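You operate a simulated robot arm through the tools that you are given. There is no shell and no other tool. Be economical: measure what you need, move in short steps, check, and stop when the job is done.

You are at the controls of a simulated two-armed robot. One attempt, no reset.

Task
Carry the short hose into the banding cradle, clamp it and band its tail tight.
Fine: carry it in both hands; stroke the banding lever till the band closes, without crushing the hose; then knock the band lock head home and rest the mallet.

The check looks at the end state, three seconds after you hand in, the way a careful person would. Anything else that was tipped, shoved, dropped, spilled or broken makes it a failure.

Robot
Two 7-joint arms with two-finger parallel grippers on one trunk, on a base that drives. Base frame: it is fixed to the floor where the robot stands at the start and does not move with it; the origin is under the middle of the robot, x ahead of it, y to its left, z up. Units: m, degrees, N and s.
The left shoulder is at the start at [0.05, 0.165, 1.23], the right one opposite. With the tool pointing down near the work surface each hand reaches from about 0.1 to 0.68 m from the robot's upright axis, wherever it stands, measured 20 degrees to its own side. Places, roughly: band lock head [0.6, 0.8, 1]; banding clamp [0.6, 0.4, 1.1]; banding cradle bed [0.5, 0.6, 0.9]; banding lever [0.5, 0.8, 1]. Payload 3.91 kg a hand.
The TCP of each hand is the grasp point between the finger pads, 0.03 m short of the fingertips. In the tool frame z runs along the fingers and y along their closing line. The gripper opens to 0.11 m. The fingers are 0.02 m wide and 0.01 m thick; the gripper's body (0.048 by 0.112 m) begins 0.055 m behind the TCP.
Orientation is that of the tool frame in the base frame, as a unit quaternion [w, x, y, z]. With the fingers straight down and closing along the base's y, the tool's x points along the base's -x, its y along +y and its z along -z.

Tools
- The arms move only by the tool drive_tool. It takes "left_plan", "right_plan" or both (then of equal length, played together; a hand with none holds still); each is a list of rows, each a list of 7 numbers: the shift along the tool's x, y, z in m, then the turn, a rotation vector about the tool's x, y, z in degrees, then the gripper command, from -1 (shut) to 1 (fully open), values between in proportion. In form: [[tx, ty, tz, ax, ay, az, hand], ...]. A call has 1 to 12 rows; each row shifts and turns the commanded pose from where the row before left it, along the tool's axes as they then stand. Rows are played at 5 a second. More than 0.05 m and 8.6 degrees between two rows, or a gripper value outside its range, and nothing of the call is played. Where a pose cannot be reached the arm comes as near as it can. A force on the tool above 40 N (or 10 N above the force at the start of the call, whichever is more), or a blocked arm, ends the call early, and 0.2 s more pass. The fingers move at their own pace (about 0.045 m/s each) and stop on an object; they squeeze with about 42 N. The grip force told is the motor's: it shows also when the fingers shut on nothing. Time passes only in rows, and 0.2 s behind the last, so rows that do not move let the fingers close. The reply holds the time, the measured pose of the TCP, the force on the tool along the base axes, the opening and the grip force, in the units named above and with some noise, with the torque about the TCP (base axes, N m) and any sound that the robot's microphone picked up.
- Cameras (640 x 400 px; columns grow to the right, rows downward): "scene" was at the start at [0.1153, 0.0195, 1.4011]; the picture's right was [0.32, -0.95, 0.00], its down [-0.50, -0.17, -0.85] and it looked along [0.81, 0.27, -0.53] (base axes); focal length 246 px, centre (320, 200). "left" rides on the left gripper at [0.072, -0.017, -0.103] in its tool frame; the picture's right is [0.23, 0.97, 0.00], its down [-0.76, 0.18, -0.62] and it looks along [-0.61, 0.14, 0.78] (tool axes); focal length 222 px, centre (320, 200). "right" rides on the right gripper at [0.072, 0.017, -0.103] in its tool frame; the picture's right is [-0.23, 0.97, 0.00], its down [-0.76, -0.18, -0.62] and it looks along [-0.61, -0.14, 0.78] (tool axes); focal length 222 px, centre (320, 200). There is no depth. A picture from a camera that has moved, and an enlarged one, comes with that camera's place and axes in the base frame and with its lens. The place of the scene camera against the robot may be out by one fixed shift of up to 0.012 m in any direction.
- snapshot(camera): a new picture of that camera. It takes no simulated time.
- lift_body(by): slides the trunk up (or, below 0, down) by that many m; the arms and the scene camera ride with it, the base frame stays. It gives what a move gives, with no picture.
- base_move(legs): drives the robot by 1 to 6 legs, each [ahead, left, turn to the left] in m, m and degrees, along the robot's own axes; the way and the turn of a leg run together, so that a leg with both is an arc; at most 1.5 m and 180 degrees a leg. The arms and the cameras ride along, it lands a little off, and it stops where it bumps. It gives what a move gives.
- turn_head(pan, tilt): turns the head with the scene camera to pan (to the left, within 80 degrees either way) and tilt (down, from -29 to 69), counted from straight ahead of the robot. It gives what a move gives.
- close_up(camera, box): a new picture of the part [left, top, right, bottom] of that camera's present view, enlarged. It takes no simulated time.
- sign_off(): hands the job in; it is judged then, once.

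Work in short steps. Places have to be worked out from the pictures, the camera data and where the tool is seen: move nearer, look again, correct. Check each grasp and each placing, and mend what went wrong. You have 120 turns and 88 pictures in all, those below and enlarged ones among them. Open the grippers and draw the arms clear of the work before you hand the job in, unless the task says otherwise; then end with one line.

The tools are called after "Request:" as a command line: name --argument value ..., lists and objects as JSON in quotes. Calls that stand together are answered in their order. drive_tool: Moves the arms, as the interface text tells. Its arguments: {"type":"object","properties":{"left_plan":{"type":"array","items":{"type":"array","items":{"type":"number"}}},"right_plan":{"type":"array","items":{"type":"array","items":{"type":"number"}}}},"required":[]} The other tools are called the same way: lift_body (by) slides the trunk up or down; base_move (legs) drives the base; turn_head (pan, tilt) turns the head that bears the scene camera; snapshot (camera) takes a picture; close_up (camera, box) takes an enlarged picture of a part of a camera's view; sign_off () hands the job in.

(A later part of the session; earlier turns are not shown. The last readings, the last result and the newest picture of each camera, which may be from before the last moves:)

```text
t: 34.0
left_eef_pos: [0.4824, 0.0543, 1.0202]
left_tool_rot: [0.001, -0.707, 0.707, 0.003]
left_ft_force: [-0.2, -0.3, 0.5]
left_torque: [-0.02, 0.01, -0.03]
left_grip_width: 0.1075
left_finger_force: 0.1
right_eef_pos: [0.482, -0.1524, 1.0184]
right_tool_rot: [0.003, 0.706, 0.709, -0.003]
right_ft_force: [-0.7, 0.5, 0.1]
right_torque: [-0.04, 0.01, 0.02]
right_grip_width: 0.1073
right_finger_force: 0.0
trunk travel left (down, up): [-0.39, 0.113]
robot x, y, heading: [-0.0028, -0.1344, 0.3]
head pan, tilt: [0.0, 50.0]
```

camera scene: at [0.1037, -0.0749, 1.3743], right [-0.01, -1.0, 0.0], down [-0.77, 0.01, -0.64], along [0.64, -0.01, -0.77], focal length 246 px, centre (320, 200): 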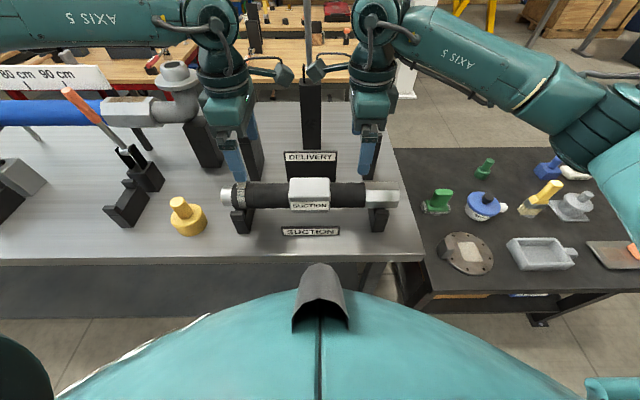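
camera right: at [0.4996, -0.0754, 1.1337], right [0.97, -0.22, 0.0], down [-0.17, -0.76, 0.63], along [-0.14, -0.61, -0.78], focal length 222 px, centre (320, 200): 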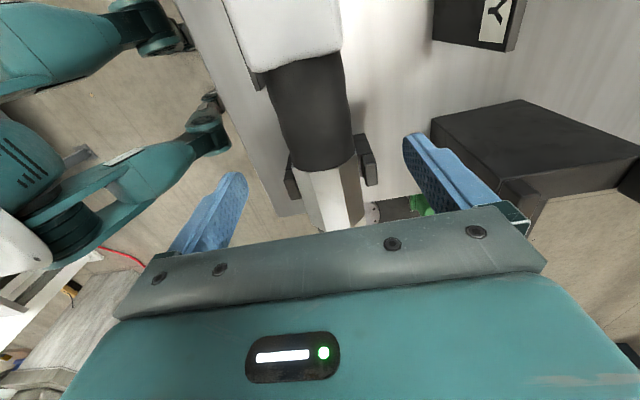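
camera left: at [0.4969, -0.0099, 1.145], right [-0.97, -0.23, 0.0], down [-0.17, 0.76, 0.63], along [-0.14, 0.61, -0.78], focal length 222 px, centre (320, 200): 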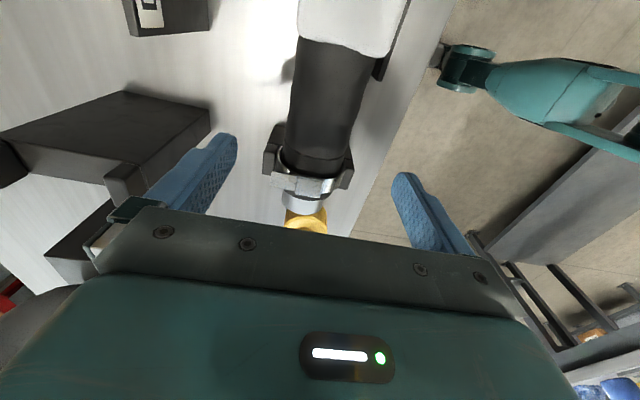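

Aligned at (0.482, 0.054) and (0.482, -0.152). I lower the trunk the remaining 0.075 m.

Request:
lift_body --by -0.075

Request:
close_up --camera "scene" --box '[170, 80, 380, 220]'

```text
t: 35.2
left_eef_pos: [0.4821, 0.054, 0.9446]
left_tool_rot: [0.001, -0.706, 0.708, 0.004]
left_ft_force: [-0.4, -0.1, 0.0]
left_torque: [0.01, 0.02, 0.01]
left_grip_width: 0.1073
left_finger_force: 0.1
right_eef_pos: [0.4827, -0.1517, 0.9431]
right_tool_rot: [0.001, 0.706, 0.709, -0.004]
right_ft_force: [-0.1, -0.5, 0.3]
right_torque: [-0.01, -0.03, 0.01]
right_grip_width: 0.107
right_finger_force: 0.2
trunk travel left (down, up): [-0.315, 0.188]
robot x, y, heading: [-0.0056, -0.1347, 0.1]
head pan, tilt: [0.0, 50.0]
```

```text
2.86 times, centred on (275, 150) of scene
camera zoom: at [0.1032, -0.1441, 1.2394], right [0.0, -1.0, 0.0], down [-0.77, 0.0, -0.64], along [0.64, 0.0, -0.77], focal length 703 px, centre (449, 343)
```

zoom: 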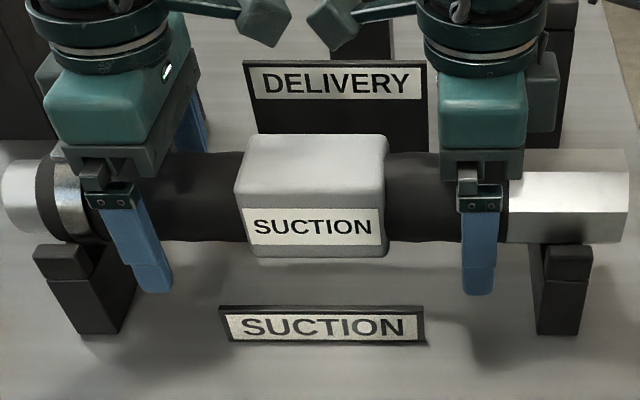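

Both grippers straddle the black sections well clear of the band and label. I close both.

Request:
drive_tool --left_plan '[[0, 0, 0, 0, 0, 0, 0.4], [0, 0, 0, 0, 0, 0, 0], [0, 0, 0, 0, 0, 0, -1], [0, 0, 0, 0, 0, 0, -1], [0, 0, 0, 0, 0, 0, -1], [0, 0, 0, 0, 0, 0, -1]]' --right_plan '[[0, 0, 0, 0, 0, 0, 0.4], [0, 0, 0, 0, 0, 0, 0], [0, 0, 0, 0, 0, 0, -1], [0, 0, 0, 0, 0, 0, -1], [0, 0, 0, 0, 0, 0, -1], [0, 0, 0, 0, 0, 0, -1]]'

```text
t: 36.6
left_eef_pos: [0.4833, 0.0542, 0.9449]
left_tool_rot: [0.001, -0.706, 0.708, 0.004]
left_ft_force: [-1.0, -0.4, -0.5]
left_torque: [0.12, 0.07, 0.24]
left_grip_width: 0.0574
left_finger_force: 41.8
right_eef_pos: [0.4829, -0.1527, 0.9428]
right_tool_rot: [0.003, 0.706, 0.708, -0.003]
right_ft_force: [-4.6, -0.4, 0.4]
right_torque: [-0.14, 0.15, 0.07]
right_grip_width: 0.0577
right_finger_force: 42.0
trunk travel left (down, up): [-0.315, 0.188]
robot x, y, heading: [-0.0047, -0.1344, 0.1]
head pan, tilt: [0.0, 50.0]
```

Both hold the hose (0.0575 m). I lift by the trunk.

Request:
lift_body --by 0.02

Request:
lift_body --by 0.13

Request:
snapshot --camera "scene"

```text
t: 37.2
left_eef_pos: [0.4841, 0.0555, 0.9632]
left_tool_rot: [0.0, -0.706, 0.708, 0.004]
left_ft_force: [3.6, -2.8, -8.8]
left_torque: [0.2, 0.0, 0.36]
left_grip_width: 0.0575
left_finger_force: 41.9
right_eef_pos: [0.4845, -0.1527, 0.9616]
right_tool_rot: [0.001, 0.706, 0.708, -0.004]
right_ft_force: [-3.6, 1.3, -6.4]
right_torque: [0.16, 0.0, 0.21]
right_grip_width: 0.0576
right_finger_force: 41.0
trunk travel left (down, up): [-0.335, 0.168]
robot x, y, heading: [0.0008, -0.1345, 0.3]
head pan, tilt: [0.0, 50.0]
```

```text
t: 38.8
left_eef_pos: [0.4839, 0.0542, 1.0941]
left_tool_rot: [0.0, -0.707, 0.707, 0.004]
left_ft_force: [3.0, -2.2, -8.0]
left_torque: [0.13, -0.06, 0.38]
left_grip_width: 0.0575
left_finger_force: 42.0
right_eef_pos: [0.4835, -0.1526, 1.0913]
right_tool_rot: [0.002, 0.705, 0.709, -0.004]
right_ft_force: [-2.1, 2.9, -6.6]
right_torque: [0.12, 0.01, 0.21]
right_grip_width: 0.0574
right_finger_force: 42.1
trunk travel left (down, up): [-0.465, 0.038]
robot x, y, heading: [-0.0011, -0.133, 0.6]
head pan, tilt: [0.0, 50.0]
```

```text
54 pictures are left
camera scene: at [0.1049, -0.1438, 1.3891], right [0.0, -1.0, 0.0], down [-0.77, 0.0, -0.64], along [0.64, 0.0, -0.77], focal length 246 px, centre (320, 200)
```

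scene: 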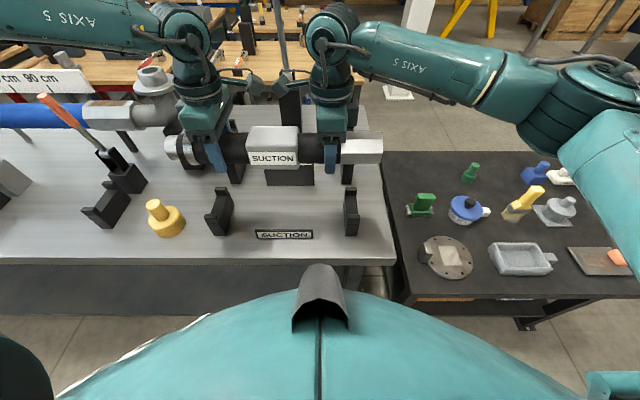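

Hose is lifted level. I zoom to measure the band position and hose ends relative to the hands.

Request:
close_up --camera "scene" --box '[150, 90, 400, 250]'

Request:
close_up --camera "left" --box '[180, 60, 420, 240]'

```text
2.50 times, centred on (275, 170) of scene
camera zoom: at [0.1049, -0.1438, 1.3891], right [0.0, -1.0, 0.0], down [-0.77, 0.0, -0.64], along [0.64, 0.0, -0.77], focal length 615 px, centre (432, 275)
```

zoom: 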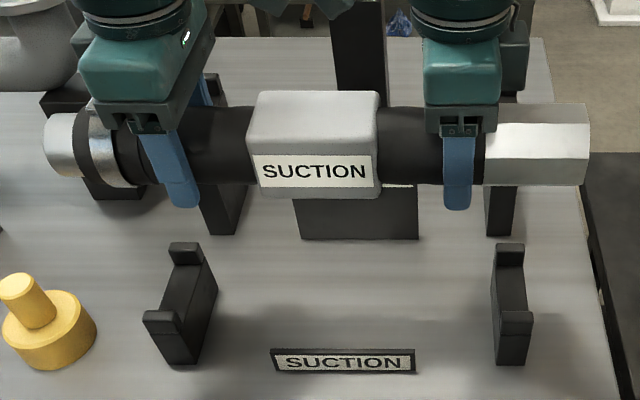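

```text
2.22 times, centred on (300, 150) of left
camera zoom: at [0.501, -0.0183, 1.1976], right [-0.97, -0.23, 0.0], down [-0.17, 0.76, 0.63], along [-0.14, 0.61, -0.78], focal length 494 px, centre (364, 311)
```

zoom: 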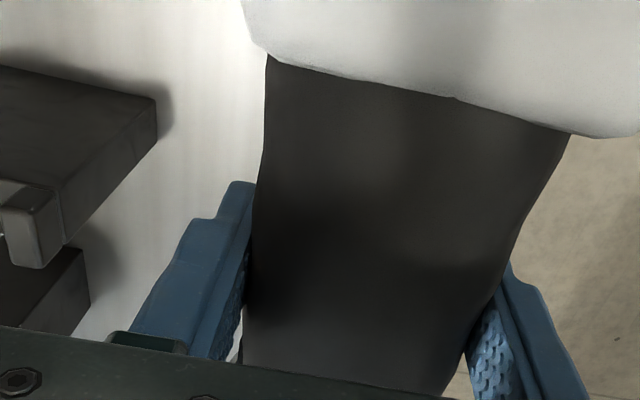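

Hose spans y≈-0.25…0.145 with band ≈0.097; centring it on the cradle (midpoint 0.575) needs a +0.63 m shift. I back off 0.1 m and drive left.

Request:
base_move --legs '[[-0.1, 0, 0], [0, 0.63, -0.4]]'

Request:
snapshot --camera "scene"

```text
t: 45.6
left_eef_pos: [0.3851, 0.6836, 1.0932]
left_tool_rot: [0.0, -0.7, 0.714, 0.003]
left_ft_force: [0.0, -2.8, -5.4]
left_torque: [-0.05, 0.0, 0.12]
left_grip_width: 0.0575
left_finger_force: 41.6
right_eef_pos: [0.3819, 0.4771, 1.0925]
right_tool_rot: [0.002, 0.712, 0.702, -0.004]
right_ft_force: [0.6, 2.1, -8.9]
right_torque: [-0.02, 0.0, -0.18]
right_grip_width: 0.0578
right_finger_force: 41.9
trunk travel left (down, up): [-0.465, 0.038]
robot x, y, heading: [-0.1038, 0.5023, -0.8]
head pan, tilt: [0.0, 50.0]
```

```text
51 pictures are left
camera scene: at [0.0039, 0.4917, 1.3892], right [-0.01, -1.0, 0.0], down [-0.77, 0.01, -0.64], along [0.64, -0.01, -0.77], focal length 246 px, centre (320, 200)
```

scene: 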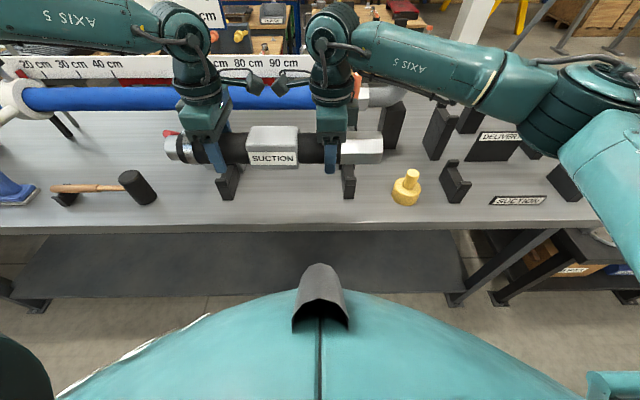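

The hose is opposite the cradle. I lower the trunk 0.08 m, then drive forward 0.10 m and re-measure.

Request:
lift_body --by -0.08

Request:
base_move --legs '[[0.1, 0.0, 0.8]]'

Request:
snapshot --camera "scene"

Request:
close_up --camera "scene" --box '[140, 60, 400, 240]'

```text
t: 46.8
left_eef_pos: [0.3852, 0.6833, 1.0138]
left_tool_rot: [0.0, -0.7, 0.714, 0.003]
left_ft_force: [1.1, -1.7, -7.9]
left_torque: [0.12, 0.07, 0.24]
left_grip_width: 0.0574
left_finger_force: 42.3
right_eef_pos: [0.3817, 0.4768, 1.0117]
right_tool_rot: [0.003, 0.712, 0.702, -0.004]
right_ft_force: [-0.6, 1.1, -7.3]
right_torque: [0.04, -0.07, -0.09]
right_grip_width: 0.0573
right_finger_force: 42.2
trunk travel left (down, up): [-0.385, 0.118]
robot x, y, heading: [-0.104, 0.5034, -0.6]
head pan, tilt: [0.0, 50.0]
```

```text
t: 48.0
left_eef_pos: [0.481, 0.6892, 1.0137]
left_tool_rot: [0.0, -0.705, 0.71, 0.004]
left_ft_force: [1.1, -2.7, -8.3]
left_torque: [0.31, 0.07, 0.19]
left_grip_width: 0.0576
left_finger_force: 42.1
right_eef_pos: [0.4794, 0.4822, 1.0124]
right_tool_rot: [0.002, 0.708, 0.706, -0.005]
right_ft_force: [0.3, 3.3, -7.0]
right_torque: [-0.18, -0.03, -0.09]
right_grip_width: 0.0575
right_finger_force: 42.3
trunk travel left (down, up): [-0.385, 0.118]
robot x, y, heading: [-0.009, 0.5034, -0.2]
head pan, tilt: [0.0, 50.0]
```

```text
50 pictures are left
camera scene: at [0.1014, 0.4923, 1.3091], right [0.0, -1.0, 0.0], down [-0.77, 0.0, -0.64], along [0.64, 0.0, -0.77], focal length 246 px, centre (320, 200)
```

scene: 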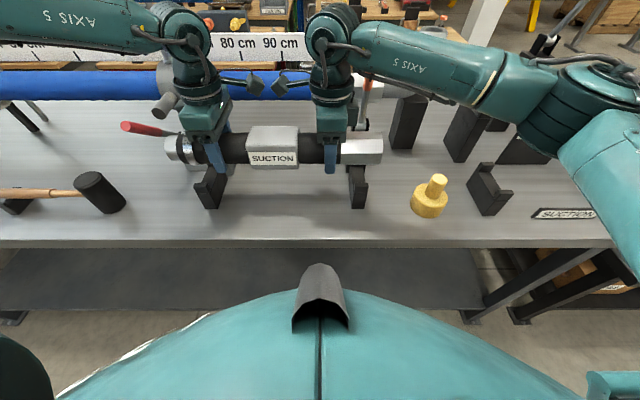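

```text
2.22 times, centred on (270, 150) of scene
camera zoom: at [0.1014, 0.4923, 1.3091], right [0.0, -1.0, 0.0], down [-0.77, 0.0, -0.64], along [0.64, 0.0, -0.77], focal length 547 px, centre (431, 311)
```

zoom: 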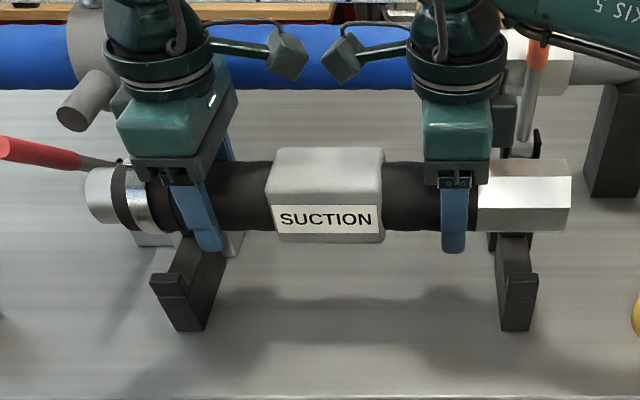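

Laterally the hose matches the bars (band just inboard of the left bar, as in the rack). I use wrist views to fix the x offset to the bars.

Request:
snapshot --camera "right"

Request:
snapshot --camera "left"

```text
48 pictures are left
camera right: at [0.4981, 0.5568, 1.1151], right [0.97, -0.23, 0.0], down [-0.18, -0.76, 0.63], along [-0.15, -0.61, -0.78], focal length 222 px, centre (320, 200)
```

right: 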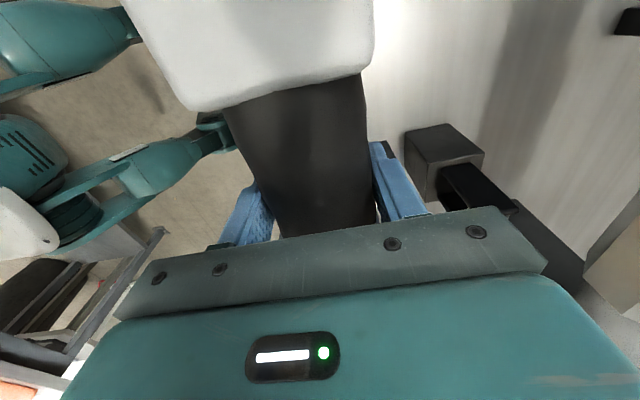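

```text
47 pictures are left
camera left: at [0.4979, 0.6161, 1.1172], right [-0.98, -0.22, 0.0], down [-0.17, 0.76, 0.63], along [-0.14, 0.61, -0.78], focal length 222 px, centre (320, 200)
```

left: 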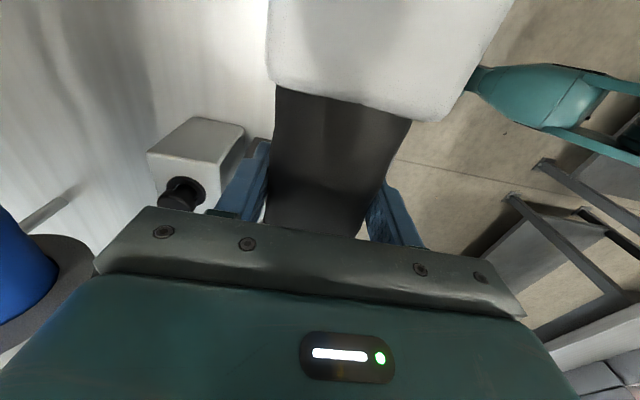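

Bar details are hidden from the wrists; best estimate for the cradle centre is x≈0.513. I move there and lower partway with the trunk, then look.

Request:
drive_tool --left_plan '[[0, -0.016, 0, 0, 0, 0, -1], [0, -0.016, 0, 0, 0, 0, -1], [0, 0, 0, 0, 0, 0, -1]]' --right_plan '[[0, 0.017, 0, 0, 0, 0, -1], [0, 0.016, 0, 0, 0, 0, -1], [0, 0, 0, 0, 0, 0, -1]]'

Request:
lift_body --by -0.045

Request:
close_up --camera "scene" --box '[140, 60, 400, 240]'

```text
t: 48.8
left_eef_pos: [0.5124, 0.69, 1.0137]
left_tool_rot: [0.001, -0.705, 0.709, 0.002]
left_ft_force: [2.9, -3.3, 0.0]
left_torque: [-0.3, 0.16, 0.89]
left_grip_width: 0.0574
left_finger_force: 41.7
right_eef_pos: [0.5123, 0.4832, 1.0133]
right_tool_rot: [0.002, 0.707, 0.708, -0.006]
right_ft_force: [-3.5, 2.0, -15.2]
right_torque: [-1.17, -0.19, -0.17]
right_grip_width: 0.0576
right_finger_force: 41.7
trunk travel left (down, up): [-0.385, 0.118]
robot x, y, heading: [-0.0065, 0.5051, -0.0]
head pan, tilt: [0.0, 50.0]
```

```text
t: 49.6
left_eef_pos: [0.5108, 0.6895, 0.9696]
left_tool_rot: [0.002, -0.704, 0.71, 0.002]
left_ft_force: [6.0, -2.6, 3.7]
left_torque: [-0.98, -0.15, 0.92]
left_grip_width: 0.0578
left_finger_force: 41.9
right_eef_pos: [0.5122, 0.4837, 0.9693]
right_tool_rot: [0.001, 0.707, 0.707, -0.005]
right_ft_force: [-5.2, 1.7, -17.7]
right_torque: [-1.02, 0.16, 0.3]
right_grip_width: 0.0578
right_finger_force: 41.5
trunk travel left (down, up): [-0.34, 0.163]
robot x, y, heading: [-0.0087, 0.5035, -0.1]
head pan, tilt: [0.0, 50.0]
```

```text
2.22 times, centred on (270, 150) of scene
camera zoom: at [0.1003, 0.4922, 1.2642], right [0.0, -1.0, 0.0], down [-0.77, 0.0, -0.64], along [0.64, 0.0, -0.77], focal length 547 px, centre (431, 311)
```

zoom: 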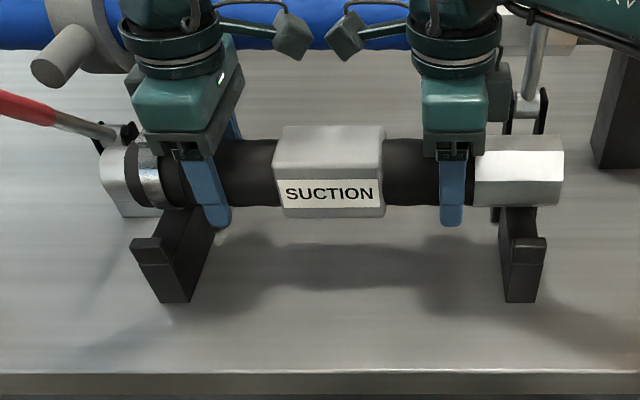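

Re-solving with a scene-camera y offset of ~8 mm makes all rays agree: lips at z≈0.94, x≈0.449 and 0.532, so the cradle centre is x≈0.492; y is good. I raise slightly, shift back 0.018 m.

Request:
lift_body --by 0.025

Request:
drive_tool --left_plan '[[0, 0.009, 0, 0, 0, 0, -1], [0, 0.009, 0, 0, 0, 0, -1], [0, 0, 0, 0, 0, 0, -1]]' --right_plan '[[0, -0.01, 0, 0, 0, 0, -1], [0, -0.009, 0, 0, 0, 0, -1], [0, 0, 0, 0, 0, 0, -1]]'

Request:
lift_body --by -0.025

Request:
close_up --camera "scene" --box '[140, 60, 400, 240]'

```text
t: 50.3
left_eef_pos: [0.5134, 0.6908, 0.9943]
left_tool_rot: [-0.001, -0.705, 0.71, 0.002]
left_ft_force: [6.9, -2.8, 3.6]
left_torque: [-1.17, -0.1, 0.77]
left_grip_width: 0.0577
left_finger_force: 42.1
right_eef_pos: [0.5131, 0.4826, 0.9931]
right_tool_rot: [0.002, 0.707, 0.707, -0.004]
right_ft_force: [-6.7, 2.2, -17.8]
right_torque: [-0.85, 0.11, 0.58]
right_grip_width: 0.0573
right_finger_force: 42.2
trunk travel left (down, up): [-0.365, 0.138]
robot x, y, heading: [-0.0081, 0.5023, -0.0]
head pan, tilt: [0.0, 50.0]
```

```text
t: 51.1
left_eef_pos: [0.494, 0.691, 0.9925]
left_tool_rot: [-0.001, -0.703, 0.711, 0.004]
left_ft_force: [-3.5, -8.6, 3.0]
left_torque: [-1.04, -0.12, -0.28]
left_grip_width: 0.0577
left_finger_force: 42.2
right_eef_pos: [0.4944, 0.4829, 0.9939]
right_tool_rot: [0.002, 0.709, 0.705, -0.003]
right_ft_force: [3.2, 7.8, -18.5]
right_torque: [-0.97, 0.1, -0.43]
right_grip_width: 0.0573
right_finger_force: 42.2
trunk travel left (down, up): [-0.365, 0.138]
robot x, y, heading: [-0.0053, 0.5039, 0.0]
head pan, tilt: [0.0, 50.0]
```

```text
t: 51.8
left_eef_pos: [0.4948, 0.6899, 0.9675]
left_tool_rot: [0.0, -0.704, 0.71, 0.005]
left_ft_force: [-6.3, -10.8, -0.9]
left_torque: [-0.61, -0.06, -0.53]
left_grip_width: 0.0575
left_finger_force: 42.1
right_eef_pos: [0.4931, 0.4823, 0.9706]
right_tool_rot: [0.002, 0.708, 0.707, -0.003]
right_ft_force: [5.4, 11.8, -14.0]
right_torque: [-0.48, 0.04, -0.79]
right_grip_width: 0.0578
right_finger_force: 42.1
trunk travel left (down, up): [-0.34, 0.163]
robot x, y, heading: [-0.0081, 0.4986, 0.2]
head pan, tilt: [0.0, 50.0]
```

```text
2.22 times, centred on (270, 150) of scene
camera zoom: at [0.1002, 0.4922, 1.2642], right [0.0, -1.0, 0.0], down [-0.77, 0.0, -0.64], along [0.64, 0.0, -0.77], focal length 547 px, centre (431, 311)
```

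zoom: 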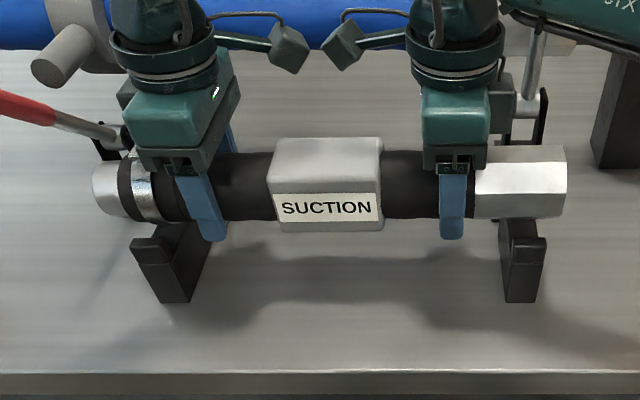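

Alignment looks right and there's no contact yet. I lower in small steps watching the vertical forces.

Request:
lift_body --by -0.008

Request:
lift_body --by -0.006

```text
t: 52.4
left_eef_pos: [0.4945, 0.6903, 0.9597]
left_tool_rot: [0.001, -0.705, 0.709, 0.002]
left_ft_force: [-3.9, -12.4, -3.4]
left_torque: [-0.88, 0.13, -0.27]
left_grip_width: 0.0578
left_finger_force: 42.2
right_eef_pos: [0.493, 0.484, 0.9656]
right_tool_rot: [0.003, 0.707, 0.707, -0.002]
right_ft_force: [9.5, 11.4, 4.9]
right_torque: [-1.02, 0.25, -0.23]
right_grip_width: 0.0574
right_finger_force: 41.8
trunk travel left (down, up): [-0.332, 0.171]
robot x, y, heading: [-0.0088, 0.5029, -0.3]
head pan, tilt: [0.0, 50.0]
```

```text
t: 53.0
left_eef_pos: [0.494, 0.6911, 0.9533]
left_tool_rot: [0.0, -0.706, 0.708, 0.005]
left_ft_force: [1.7, -10.5, -13.2]
left_torque: [-0.33, 0.66, 0.59]
left_grip_width: 0.0576
left_finger_force: 42.0
right_eef_pos: [0.4932, 0.4846, 0.9611]
right_tool_rot: [0.002, 0.707, 0.707, 0.001]
right_ft_force: [9.8, 8.7, 32.2]
right_torque: [-0.02, 0.02, 0.22]
right_grip_width: 0.0578
right_finger_force: 41.9
trunk travel left (down, up): [-0.326, 0.177]
robot x, y, heading: [-0.0096, 0.5, -0.1]
head pan, tilt: [0.0, 50.0]
```

The right side has met something at z≈0.966 while the left is still free. I back up a bit and look closely.

Request:
lift_body --by 0.006

Request:
close_up --camera "scene" --box '[330, 90, 430, 200]'

Request:
close_up --camera "scene" --box '[160, 90, 260, 200]'

```text
t: 53.5
left_eef_pos: [0.4945, 0.6911, 0.9576]
left_tool_rot: [0.001, -0.704, 0.71, 0.006]
left_ft_force: [-3.1, -5.5, -18.4]
left_torque: [0.99, 0.17, -0.26]
left_grip_width: 0.0578
left_finger_force: 41.7
right_eef_pos: [0.4933, 0.4837, 0.9608]
right_tool_rot: [0.001, 0.707, 0.707, -0.005]
right_ft_force: [4.0, 6.8, 8.3]
right_torque: [1.16, -0.05, -0.57]
right_grip_width: 0.0579
right_finger_force: 42.2
trunk travel left (down, up): [-0.332, 0.171]
robot x, y, heading: [-0.0055, 0.501, 0.2]
head pan, tilt: [0.0, 50.0]
```

```text
3.64 times, centred on (380, 145) of scene
camera zoom: at [0.1, 0.4926, 1.2559], right [0.0, -1.0, 0.0], down [-0.77, 0.0, -0.64], along [0.64, 0.0, -0.77], focal length 894 px, centre (102, 400)
```

zoom: 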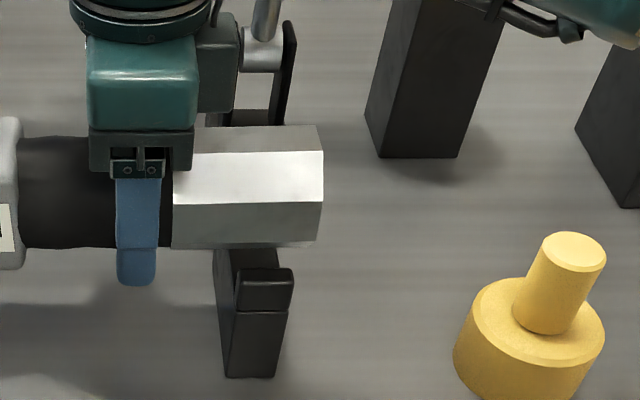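

```text
3.64 times, centred on (210, 145) of scene
camera zoom: at [0.1, 0.4926, 1.2559], right [0.0, -1.0, 0.0], down [-0.77, 0.0, -0.64], along [0.64, 0.0, -0.77], focal length 894 px, centre (720, 400)
```

zoom: 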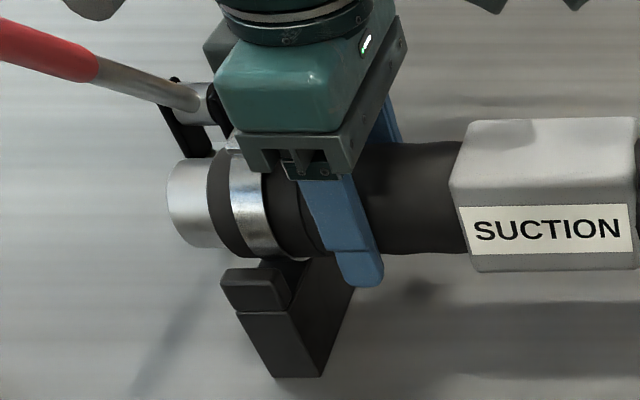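

The bar seats look clear in front; I suspect the right gripper's rear housing against the clamp fork. I check the right wrist camera, which looks that way.

Request:
close_up --camera "right" --box '[340, 60, 600, 280]'

Request:
close_up --camera "scene" --box '[320, 20, 420, 130]'

```text
1.82 times, centred on (470, 170) of right
camera zoom: at [0.5109, 0.5578, 1.064], right [0.97, -0.23, 0.0], down [-0.18, -0.76, 0.63], along [-0.15, -0.61, -0.78], focal length 404 px, centre (47, 254)
```

zoom: 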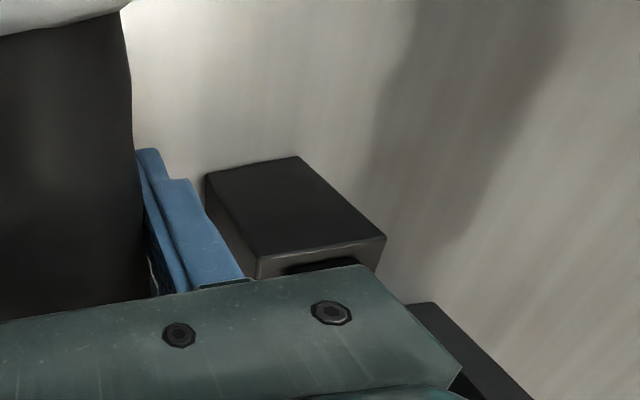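

```text
3.64 times, centred on (370, 75) of scene
camera zoom: at [0.1, 0.4926, 1.2559], right [0.0, -1.0, 0.0], down [-0.77, 0.0, -0.64], along [0.64, 0.0, -0.77], focal length 894 px, centre (138, 654)
```

zoom: 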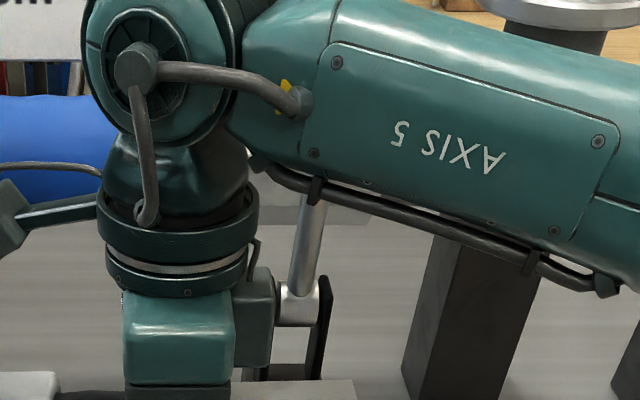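

Contact force leans toward +x, hinting the hex rides the front lip. I raise, shift +0.006 m in x, and lower again to compare.

Request:
lift_body --by 0.014

Request:
drive_tool --left_plan '[[0, -0.006, 0, 0, 0, 0, -1], [0, 0, 0, 0, 0, 0, -1]]' --right_plan '[[0, 0.006, 0, 0, 0, 0, -1], [0, 0, 0, 0, 0, 0, -1]]'

Request:
lift_body --by -0.014

Request:
lift_body --by -0.006

```text
t: 54.1
left_eef_pos: [0.4971, 0.6903, 0.974]
left_tool_rot: [0.0, -0.705, 0.71, 0.002]
left_ft_force: [-4.1, -3.9, -14.5]
left_torque: [1.05, -0.07, -0.53]
left_grip_width: 0.0574
left_finger_force: 42.4
right_eef_pos: [0.4934, 0.4819, 0.976]
right_tool_rot: [0.002, 0.707, 0.707, -0.006]
right_ft_force: [4.4, 3.7, -0.2]
right_torque: [0.5, 0.04, -0.36]
right_grip_width: 0.0576
right_finger_force: 42.1
trunk travel left (down, up): [-0.346, 0.157]
robot x, y, heading: [-0.0078, 0.5026, -0.2]
head pan, tilt: [0.0, 50.0]
```

```text
t: 54.7
left_eef_pos: [0.501, 0.6914, 0.9741]
left_tool_rot: [0.0, -0.706, 0.709, 0.001]
left_ft_force: [-0.9, -1.0, -7.1]
left_torque: [0.09, 0.61, -0.34]
left_grip_width: 0.0576
left_finger_force: 41.6
right_eef_pos: [0.4997, 0.4822, 0.9764]
right_tool_rot: [0.002, 0.708, 0.707, -0.006]
right_ft_force: [2.1, 0.3, -9.1]
right_torque: [-0.09, -0.61, 0.04]
right_grip_width: 0.0575
right_finger_force: 42.1
trunk travel left (down, up): [-0.346, 0.157]
robot x, y, heading: [-0.0066, 0.5008, -0.1]
head pan, tilt: [0.0, 50.0]
```

```text
t: 55.4
left_eef_pos: [0.501, 0.6906, 0.9603]
left_tool_rot: [0.0, -0.706, 0.708, 0.002]
left_ft_force: [-1.5, 2.1, -1.1]
left_torque: [-0.57, 0.24, -0.2]
left_grip_width: 0.0576
left_finger_force: 41.9
right_eef_pos: [0.4988, 0.4826, 0.9611]
right_tool_rot: [0.002, 0.708, 0.706, -0.006]
right_ft_force: [1.2, -1.6, -13.6]
right_torque: [-0.59, -0.26, 0.1]
right_grip_width: 0.0575
right_finger_force: 42.0
trunk travel left (down, up): [-0.332, 0.171]
robot x, y, heading: [-0.007, 0.5035, -0.0]
head pan, tilt: [0.0, 50.0]
```

```text
t: 55.9
left_eef_pos: [0.5011, 0.6896, 0.9542]
left_tool_rot: [0.001, -0.705, 0.709, 0.002]
left_ft_force: [0.9, 2.5, 1.8]
left_torque: [-0.82, -0.15, 0.05]
left_grip_width: 0.0577
left_finger_force: 41.9
right_eef_pos: [0.4985, 0.4827, 0.9562]
right_tool_rot: [0.001, 0.708, 0.707, -0.005]
right_ft_force: [-0.3, -3.6, -17.3]
right_torque: [-0.97, 0.16, 0.07]
right_grip_width: 0.0576
right_finger_force: 41.7
trunk travel left (down, up): [-0.326, 0.177]
robot x, y, heading: [-0.0083, 0.5005, -0.0]
head pan, tilt: [0.0, 50.0]
```

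No contact now at z 0.955; the shift was right. I continue down.

Request:
lift_body --by -0.006

Request:
lift_body --by -0.006

```text
t: 56.5
left_eef_pos: [0.501, 0.691, 0.9489]
left_tool_rot: [0.0, -0.706, 0.708, 0.002]
left_ft_force: [2.1, 5.0, 4.5]
left_torque: [-1.15, -0.19, 0.26]
left_grip_width: 0.0577
left_finger_force: 41.5
right_eef_pos: [0.4999, 0.482, 0.9492]
right_tool_rot: [0.002, 0.708, 0.707, -0.006]
right_ft_force: [-0.5, -4.5, -18.3]
right_torque: [-1.05, 0.25, 0.0]
right_grip_width: 0.0574
right_finger_force: 42.2
trunk travel left (down, up): [-0.32, 0.183]
robot x, y, heading: [-0.0078, 0.5014, -0.0]
head pan, tilt: [0.0, 50.0]
```

```text
t: 57.0
left_eef_pos: [0.4999, 0.6908, 0.9465]
left_tool_rot: [0.004, -0.705, 0.71, -0.001]
left_ft_force: [2.5, 11.3, 33.0]
left_torque: [0.53, -0.06, -0.14]
left_grip_width: 0.0578
left_finger_force: 42.2
right_eef_pos: [0.4998, 0.4814, 0.9458]
right_tool_rot: [0.002, 0.708, 0.706, -0.002]
right_ft_force: [1.2, -8.0, -11.7]
right_torque: [1.2, -0.08, -0.35]
right_grip_width: 0.0577
right_finger_force: 41.3
trunk travel left (down, up): [-0.314, 0.189]
robot x, y, heading: [-0.0099, 0.5017, -0.1]
head pan, tilt: [0.0, 50.0]
```

Both at z≈0.946, the same rest height as in the rack; it has seated. I check by picture.

Request:
close_up --camera "scene" --box '[140, 60, 400, 240]'

```text
2.22 times, centred on (270, 150) of scene
camera zoom: at [0.0981, 0.4912, 1.2389], right [0.0, -1.0, 0.0], down [-0.77, 0.0, -0.64], along [0.64, 0.0, -0.77], focal length 547 px, centre (431, 311)
```

zoom: 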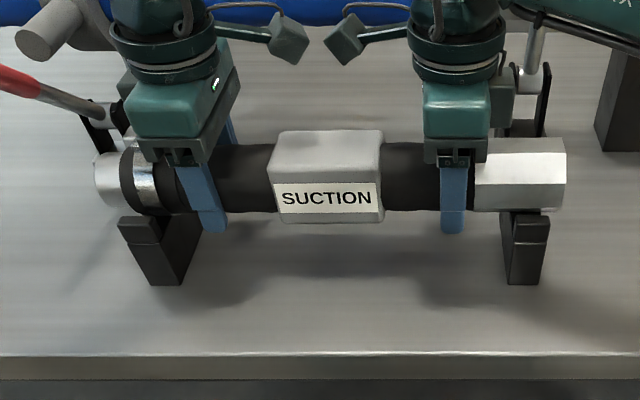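

Seated cleanly on both bars. I open both grippers and raise the trunk clear.

Request:
drive_tool --left_plan '[[0, 0, 0, 0, 0, 0, 0.3], [0, 0, 0, 0, 0, 0, 0.6], [0, 0, 0, 0, 0, 0, 0.9], [0, 0, 0, 0, 0, 0, 0.9], [0, 0, 0, 0, 0, 0, 0.9]]' --right_plan '[[0, 0, 0, 0, 0, 0, 0.3], [0, 0, 0, 0, 0, 0, 0.6], [0, 0, 0, 0, 0, 0, 0.9], [0, 0, 0, 0, 0, 0, 0.9], [0, 0, 0, 0, 0, 0, 0.9]]'

Request:
lift_body --by 0.16

Request:
snapshot --camera "scene"

Request:
snapshot --camera "right"

Request:
snapshot --camera "left"

```text
t: 58.2
left_eef_pos: [0.4994, 0.691, 0.9425]
left_tool_rot: [0.001, -0.704, 0.71, 0.004]
left_ft_force: [0.0, 0.5, 0.2]
left_torque: [0.02, 0.01, 0.04]
left_grip_width: 0.1045
left_finger_force: 0.0
right_eef_pos: [0.4999, 0.483, 0.9457]
right_tool_rot: [0.002, 0.707, 0.707, -0.004]
right_ft_force: [-0.3, 0.5, 0.1]
right_torque: [0.02, 0.0, -0.01]
right_grip_width: 0.1045
right_finger_force: 0.0
trunk travel left (down, up): [-0.314, 0.189]
robot x, y, heading: [-0.0058, 0.502, -0.2]
head pan, tilt: [0.0, 50.0]
```

```text
t: 60.0
left_eef_pos: [0.5008, 0.6913, 1.1016]
left_tool_rot: [0.001, -0.705, 0.709, 0.003]
left_ft_force: [0.6, -0.1, 0.0]
left_torque: [-0.01, -0.01, 0.05]
left_grip_width: 0.1042
left_finger_force: 0.0
right_eef_pos: [0.4997, 0.4823, 1.1044]
right_tool_rot: [0.002, 0.707, 0.707, -0.003]
right_ft_force: [-0.5, 0.1, -0.4]
right_torque: [-0.01, 0.01, 0.0]
right_grip_width: 0.1046
right_finger_force: 0.1
trunk travel left (down, up): [-0.474, 0.029]
robot x, y, heading: [-0.0079, 0.5021, -0.3]
head pan, tilt: [0.0, 50.0]
```

```text
39 pictures are left
camera scene: at [0.0995, 0.4921, 1.3983], right [0.0, -1.0, 0.0], down [-0.77, 0.0, -0.64], along [0.64, 0.0, -0.77], focal length 246 px, centre (320, 200)
```

scene: 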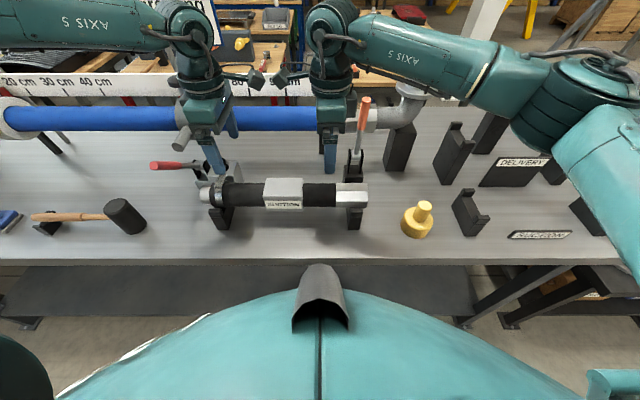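

```text
38 pictures are left
camera right: at [0.517, 0.557, 1.2083], right [0.97, -0.23, 0.0], down [-0.18, -0.76, 0.63], along [-0.14, -0.61, -0.78], focal length 222 px, centre (320, 200)
```

right: 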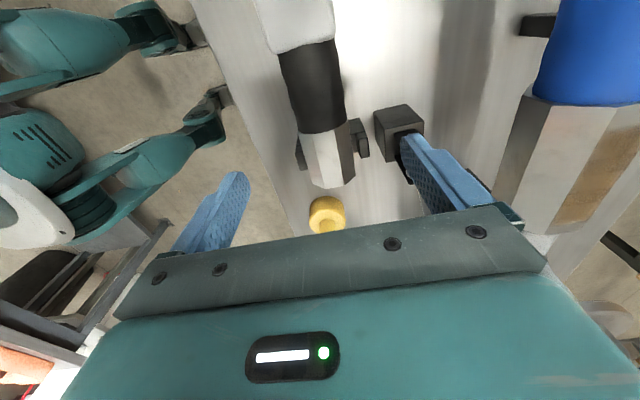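

```text
37 pictures are left
camera left: at [0.5169, 0.6178, 1.2061], right [-0.98, -0.22, 0.0], down [-0.17, 0.76, 0.63], along [-0.14, 0.61, -0.78], focal length 222 px, centre (320, 200)
```

left: 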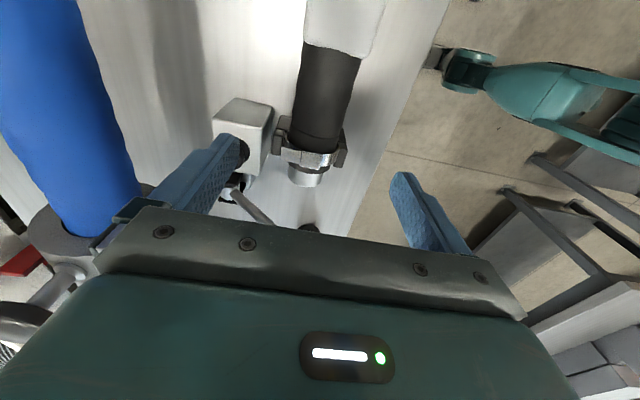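

Hose is seated in the cradle. Now I retract the hands toward the robot and look at the clamp and band tool up close.

Request:
drive_tool --left_plan '[[0, 0.045, 0, 0, 0, 0, 0.9], [0, 0.045, 0, 0, 0, 0, 0.9], [0, 0.045, 0, 0, 0, 0, 0.9], [0, 0.045, 0, 0, 0, 0, 0.9]]' --right_plan '[[0, -0.045, 0, 0, 0, 0, 0.9], [0, -0.045, 0, 0, 0, 0, 0.9], [0, -0.045, 0, 0, 0, 0, 0.9], [0, -0.045, 0, 0, 0, 0, 0.9]]'

Request:
close_up --camera "scene" --box '[140, 80, 400, 250]'

Request:
snapshot --camera "left"

```text
t: 61.0
left_eef_pos: [0.3197, 0.6871, 1.0998]
left_tool_rot: [0.001, -0.705, 0.709, 0.002]
left_ft_force: [0.1, 0.2, -0.1]
left_torque: [-0.03, 0.01, 0.02]
left_grip_width: 0.1042
left_finger_force: 0.1
right_eef_pos: [0.3151, 0.4858, 1.1022]
right_tool_rot: [0.002, 0.708, 0.706, -0.004]
right_ft_force: [-0.2, 0.6, -0.1]
right_torque: [-0.04, -0.02, 0.02]
right_grip_width: 0.1044
right_finger_force: 0.1
trunk travel left (down, up): [-0.474, 0.029]
robot x, y, heading: [-0.0073, 0.5049, -0.1]
head pan, tilt: [0.0, 50.0]
```

```text
2.35 times, centred on (270, 165) of scene
camera zoom: at [0.0981, 0.4921, 1.3985], right [0.0, -1.0, 0.0], down [-0.77, 0.0, -0.64], along [0.64, 0.0, -0.77], focal length 579 px, centre (438, 282)
```

zoom: 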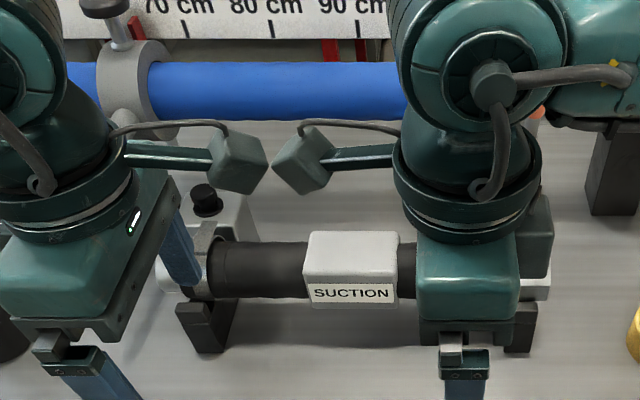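

```text
35 pictures are left
camera left: at [0.3367, 0.6144, 1.2036], right [-0.98, -0.22, 0.0], down [-0.17, 0.76, 0.63], along [-0.14, 0.61, -0.78], focal length 222 px, centre (320, 200)
```

left: 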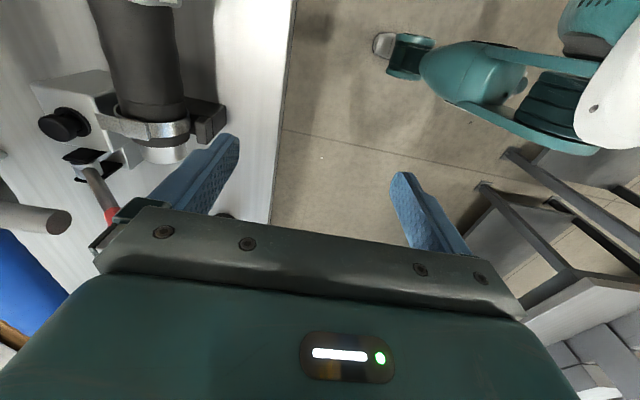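

The band's tail meets the tool box. I turn both hands back to the default yaw for the lever work.

Request:
drive_tool --left_plan '[[0, 0, 0, 0, 0, 8.5, 0.9], [0, 0, 0, 0, 0, 8.5, 0.9], [0, 0, 0, 0, 0, 8.5, 0.9], [0, 0, 0, 0, 0, 8.5, 0.9], [0, 0, 0, 0, 0, 8.5, 0.9], [0, 0, 0, 0, 0, 8.5, 0.9], [0, 0, 0, 0, 0, 8.5, 0.9], [0, 0, 0, 0, 0, 8.5, 0.9], [0, 0, 0, 0, 0, 8.5, 0.9], [0, 0, 0, 0, 0, 8.5, 0.9], [0, 0, 0, 0, 0, 5, 0.9]]' --right_plan '[[0, 0, 0, 0, 0, -8.5, 0.2], [0, 0, 0, 0, 0, -8.5, -0.4], [0, 0, 0, 0, 0, -8.5, -1], [0, 0, 0, 0, 0, -8.5, -1], [0, 0, 0, 0, 0, -8.5, -1], [0, 0, 0, 0, 0, -8.5, -1], [0, 0, 0, 0, 0, -8.5, -1], [0, 0, 0, 0, 0, -8.5, -1], [0, 0, 0, 0, 0, -8.5, -1], [0, 0, 0, 0, 0, -8.5, -1], [0, 0, 0, 0, 0, -5, -1]]'

Request:
drive_tool --left_plan '[[0, 0.04, -0.02, 0, 0, 0, 0.9], [0, 0.04, -0.02, 0, 0, 0, 0.9], [0, 0.04, 0, 0, 0, 0, 0.9]]' --right_plan '[[0, -0.01, -0.04, 0, 0, 0, -1], [0, -0.01, -0.04, 0, 0, 0, -1], [0, 0, -0.04, 0, 0, 0, -1]]'

Request:
snapshot --camera "scene"

Request:
snapshot --camera "right"

```text
t: 63.4
left_eef_pos: [0.3203, 0.6927, 1.1029]
left_tool_rot: [-0.001, 0.004, 1.0, 0.003]
left_ft_force: [0.0, -1.0, 1.2]
left_torque: [-0.03, 0.01, -0.01]
left_grip_width: 0.1048
left_finger_force: 0.0
right_eef_pos: [0.3197, 0.4845, 1.1055]
right_tool_rot: [-0.001, 0.0, 1.0, -0.005]
right_ft_force: [0.3, -0.2, -0.3]
right_torque: [0.02, 0.0, -0.01]
right_grip_width: 0.0
right_finger_force: 38.1
trunk travel left (down, up): [-0.474, 0.029]
robot x, y, heading: [-0.011, 0.5046, -0.1]
head pan, tilt: [0.0, 50.0]
```

```text
t: 64.2
left_eef_pos: [0.3173, 0.8148, 1.1449]
left_tool_rot: [-0.001, 0.003, 1.0, 0.003]
left_ft_force: [0.5, 0.1, -0.1]
left_torque: [-0.04, -0.01, 0.0]
left_grip_width: 0.1047
left_finger_force: 0.1
right_eef_pos: [0.3162, 0.4656, 1.224]
right_tool_rot: [-0.001, 0.001, 1.0, -0.005]
right_ft_force: [0.0, 0.0, -0.1]
right_torque: [-0.03, 0.0, 0.0]
right_grip_width: 0.0001
right_finger_force: 37.7
trunk travel left (down, up): [-0.474, 0.029]
robot x, y, heading: [-0.007, 0.5015, -0.2]
head pan, tilt: [0.0, 50.0]
```

```text
34 pictures are left
camera scene: at [0.0985, 0.4937, 1.3984], right [0.0, -1.0, 0.0], down [-0.77, 0.0, -0.64], along [0.64, 0.0, -0.77], focal length 246 px, centre (320, 200)
```

scene: 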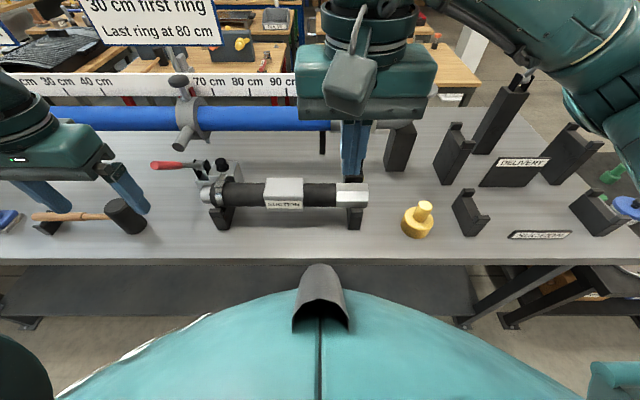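

```text
33 pictures are left
camera right: at [0.2452, 0.4851, 1.3281], right [0.23, 0.97, -0.01], down [0.76, -0.17, 0.62], along [0.61, -0.15, -0.78], focal length 222 px, centre (320, 200)
```

right: 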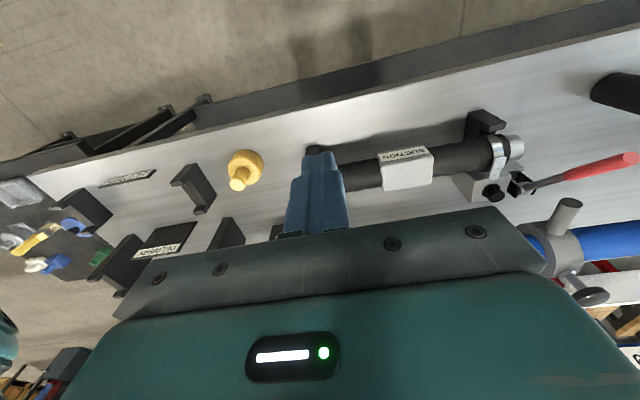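

Clamp handle estimate: pivot ≈(0.557,0.417,1.02), top ≈(0.547,0.412,1.165), upright. I bring the closed right fingers round its right side to behind it.

Request:
drive_tool --right_plan '[[0, -0.045, 0, 0, 0, 0, -1], [0, -0.045, 0, 0, 0, 0, -1], [0, -0.045, 0, 0, 0, 0, -1], [0, -0.035, 0.03, 0, 0, 0, -1], [0, 0, 0.04, 0, 0, 0, -1], [-0.048, 0, 0, 0, 0, 0, -1], [-0.048, 0, 0, 0, 0, 0, -1], [-0.048, 0, 0, 0, 0, 0, -1], [-0.048, 0, 0, 0, 0, 0, -1], [-0.048, 0, 0, 0, 0, 0, -1], [-0.046, 0, 0, 0, 0, 0, -1], [0, 0, 0, 0, 0, 0, -1]]'

Request:
snapshot --camera "right"

Request:
snapshot --camera "scene"

```text
t: 66.8
left_eef_pos: [0.3174, 0.8129, 1.1465]
left_tool_rot: [-0.002, 0.003, 1.0, 0.003]
left_ft_force: [-0.4, 0.9, 0.5]
left_torque: [-0.01, -0.01, 0.01]
left_grip_width: 0.1044
left_finger_force: 0.2
right_eef_pos: [0.6057, 0.2908, 1.1589]
right_tool_rot: [0.0, -0.001, 1.0, -0.005]
right_ft_force: [-0.2, -0.3, -0.7]
right_torque: [-0.01, -0.02, 0.0]
right_grip_width: 0.0001
right_finger_force: 37.6
trunk travel left (down, up): [-0.474, 0.029]
robot x, y, heading: [-0.0103, 0.5035, -0.3]
head pan, tilt: [0.0, 50.0]
```

```text
32 pictures are left
camera right: at [0.534, 0.3103, 1.2625], right [0.23, 0.97, -0.01], down [0.76, -0.17, 0.62], along [0.61, -0.15, -0.78], focal length 222 px, centre (320, 200)
```

right: 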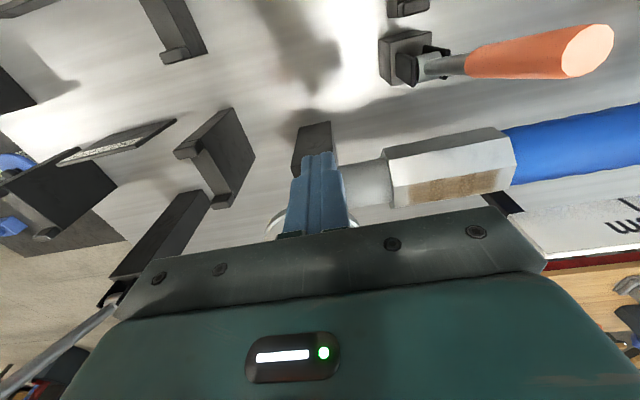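

```text
31 pictures are left
camera scene: at [0.0989, 0.4915, 1.3984], right [0.0, -1.0, 0.0], down [-0.77, 0.0, -0.64], along [0.64, 0.0, -0.77], focal length 246 px, centre (320, 200)
```

scene: 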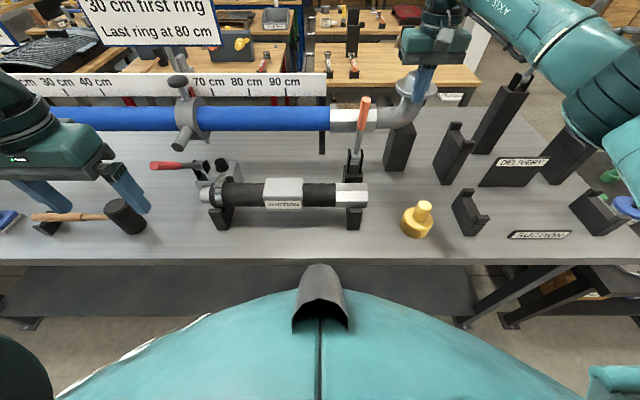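

Handle top is at ≈(0.567,0.412,1.156), pivot ≈(0.592,0.413,0.99). I slip the fingers behind it (x 0.625) and start a gentle pull toward me.

Request:
drive_tool --right_plan '[[-0.022, 0, 0, 0, 0, 0, -1], [0, 0.045, 0, 0, 0, 0, -1], [0, 0.045, 0, 0, 0, 0, -1], [0, 0.034, 0, 0, 0, 0, -1], [0, 0, 0.02, 0, 0, 0, -1], [0.02, 0, 0, 0, 0, 0, -1], [0.02, 0, 0, 0, 0, 0, -1], [0.02, 0, 0, 0, 0, 0, -1], [0, 0, 0, 0, 0, 0, -1]]'

Request:
snapshot --camera "scene"

```text
t: 68.8
left_eef_pos: [0.3189, 0.8135, 1.1469]
left_tool_rot: [-0.002, 0.004, 1.0, 0.003]
left_ft_force: [-0.7, -0.8, 0.9]
left_torque: [0.03, 0.0, 0.0]
left_grip_width: 0.1048
left_finger_force: 0.0
right_eef_pos: [0.5684, 0.4133, 1.1371]
right_tool_rot: [-0.001, 0.001, 1.0, -0.004]
right_ft_force: [-0.7, 0.5, -0.3]
right_torque: [-0.01, 0.03, -0.01]
right_grip_width: 0.0002
right_finger_force: 37.7
trunk travel left (down, up): [-0.474, 0.029]
robot x, y, heading: [-0.0085, 0.4991, 0.2]
head pan, tilt: [0.0, 50.0]
```

```text
30 pictures are left
camera scene: at [0.0995, 0.4923, 1.3983], right [0.0, -1.0, 0.0], down [-0.77, 0.0, -0.64], along [0.64, 0.0, -0.77], focal length 246 px, centre (320, 200)
```

scene: 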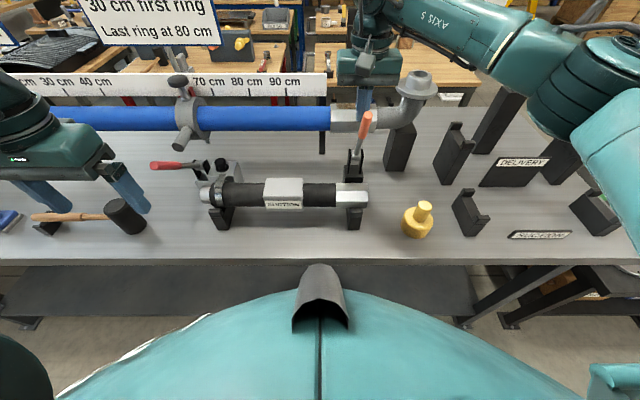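

The handle moves freely with the fingers. I follow its arc down toward me in steps.

Request:
drive_tool --right_plan '[[0.022, 0, 0.003, 0, 0, 0, -1], [0.022, 0, 0.004, 0, 0, 0, -1], [0.018, 0, 0.01, 0, 0, 0, -1], [0.017, 0, 0.018, 0, 0, 0, -1], [0.008, 0, 0.014, 0, 0, 0, -1], [0.008, 0, 0.014, 0, 0, 0, -1], [0, 0, 0, 0, 0, 0, -1]]'

Request:
close_up --camera "scene" --box '[280, 70, 440, 240]'

```text
t: 70.4
left_eef_pos: [0.3183, 0.8131, 1.1463]
left_tool_rot: [-0.002, 0.004, 1.0, 0.003]
left_ft_force: [0.1, -0.1, 0.2]
left_torque: [0.0, 0.02, -0.02]
left_grip_width: 0.1044
left_finger_force: 0.0
right_eef_pos: [0.471, 0.4166, 1.0733]
right_tool_rot: [0.0, 0.001, 1.0, -0.005]
right_ft_force: [1.0, 0.5, 0.2]
right_torque: [-0.03, 0.0, 0.0]
right_grip_width: 0.0
right_finger_force: 37.4
trunk travel left (down, up): [-0.474, 0.029]
robot x, y, heading: [-0.0084, 0.5003, 0.1]
head pan, tilt: [0.0, 50.0]
```

```text
2.35 times, centred on (360, 155) of scene
camera zoom: at [0.0993, 0.4921, 1.3983], right [0.0, -1.0, 0.0], down [-0.77, 0.0, -0.64], along [0.64, 0.0, -0.77], focal length 579 px, centre (226, 306)
```

zoom: 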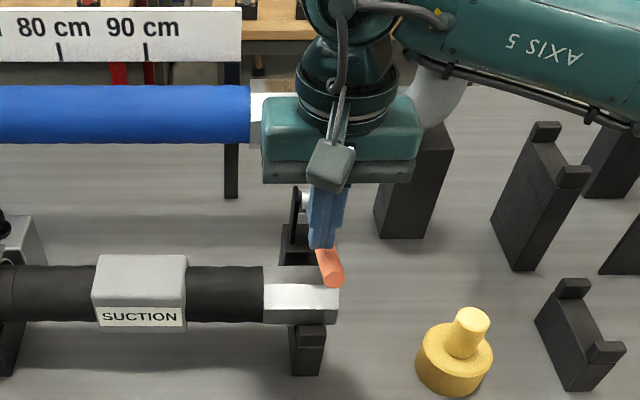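

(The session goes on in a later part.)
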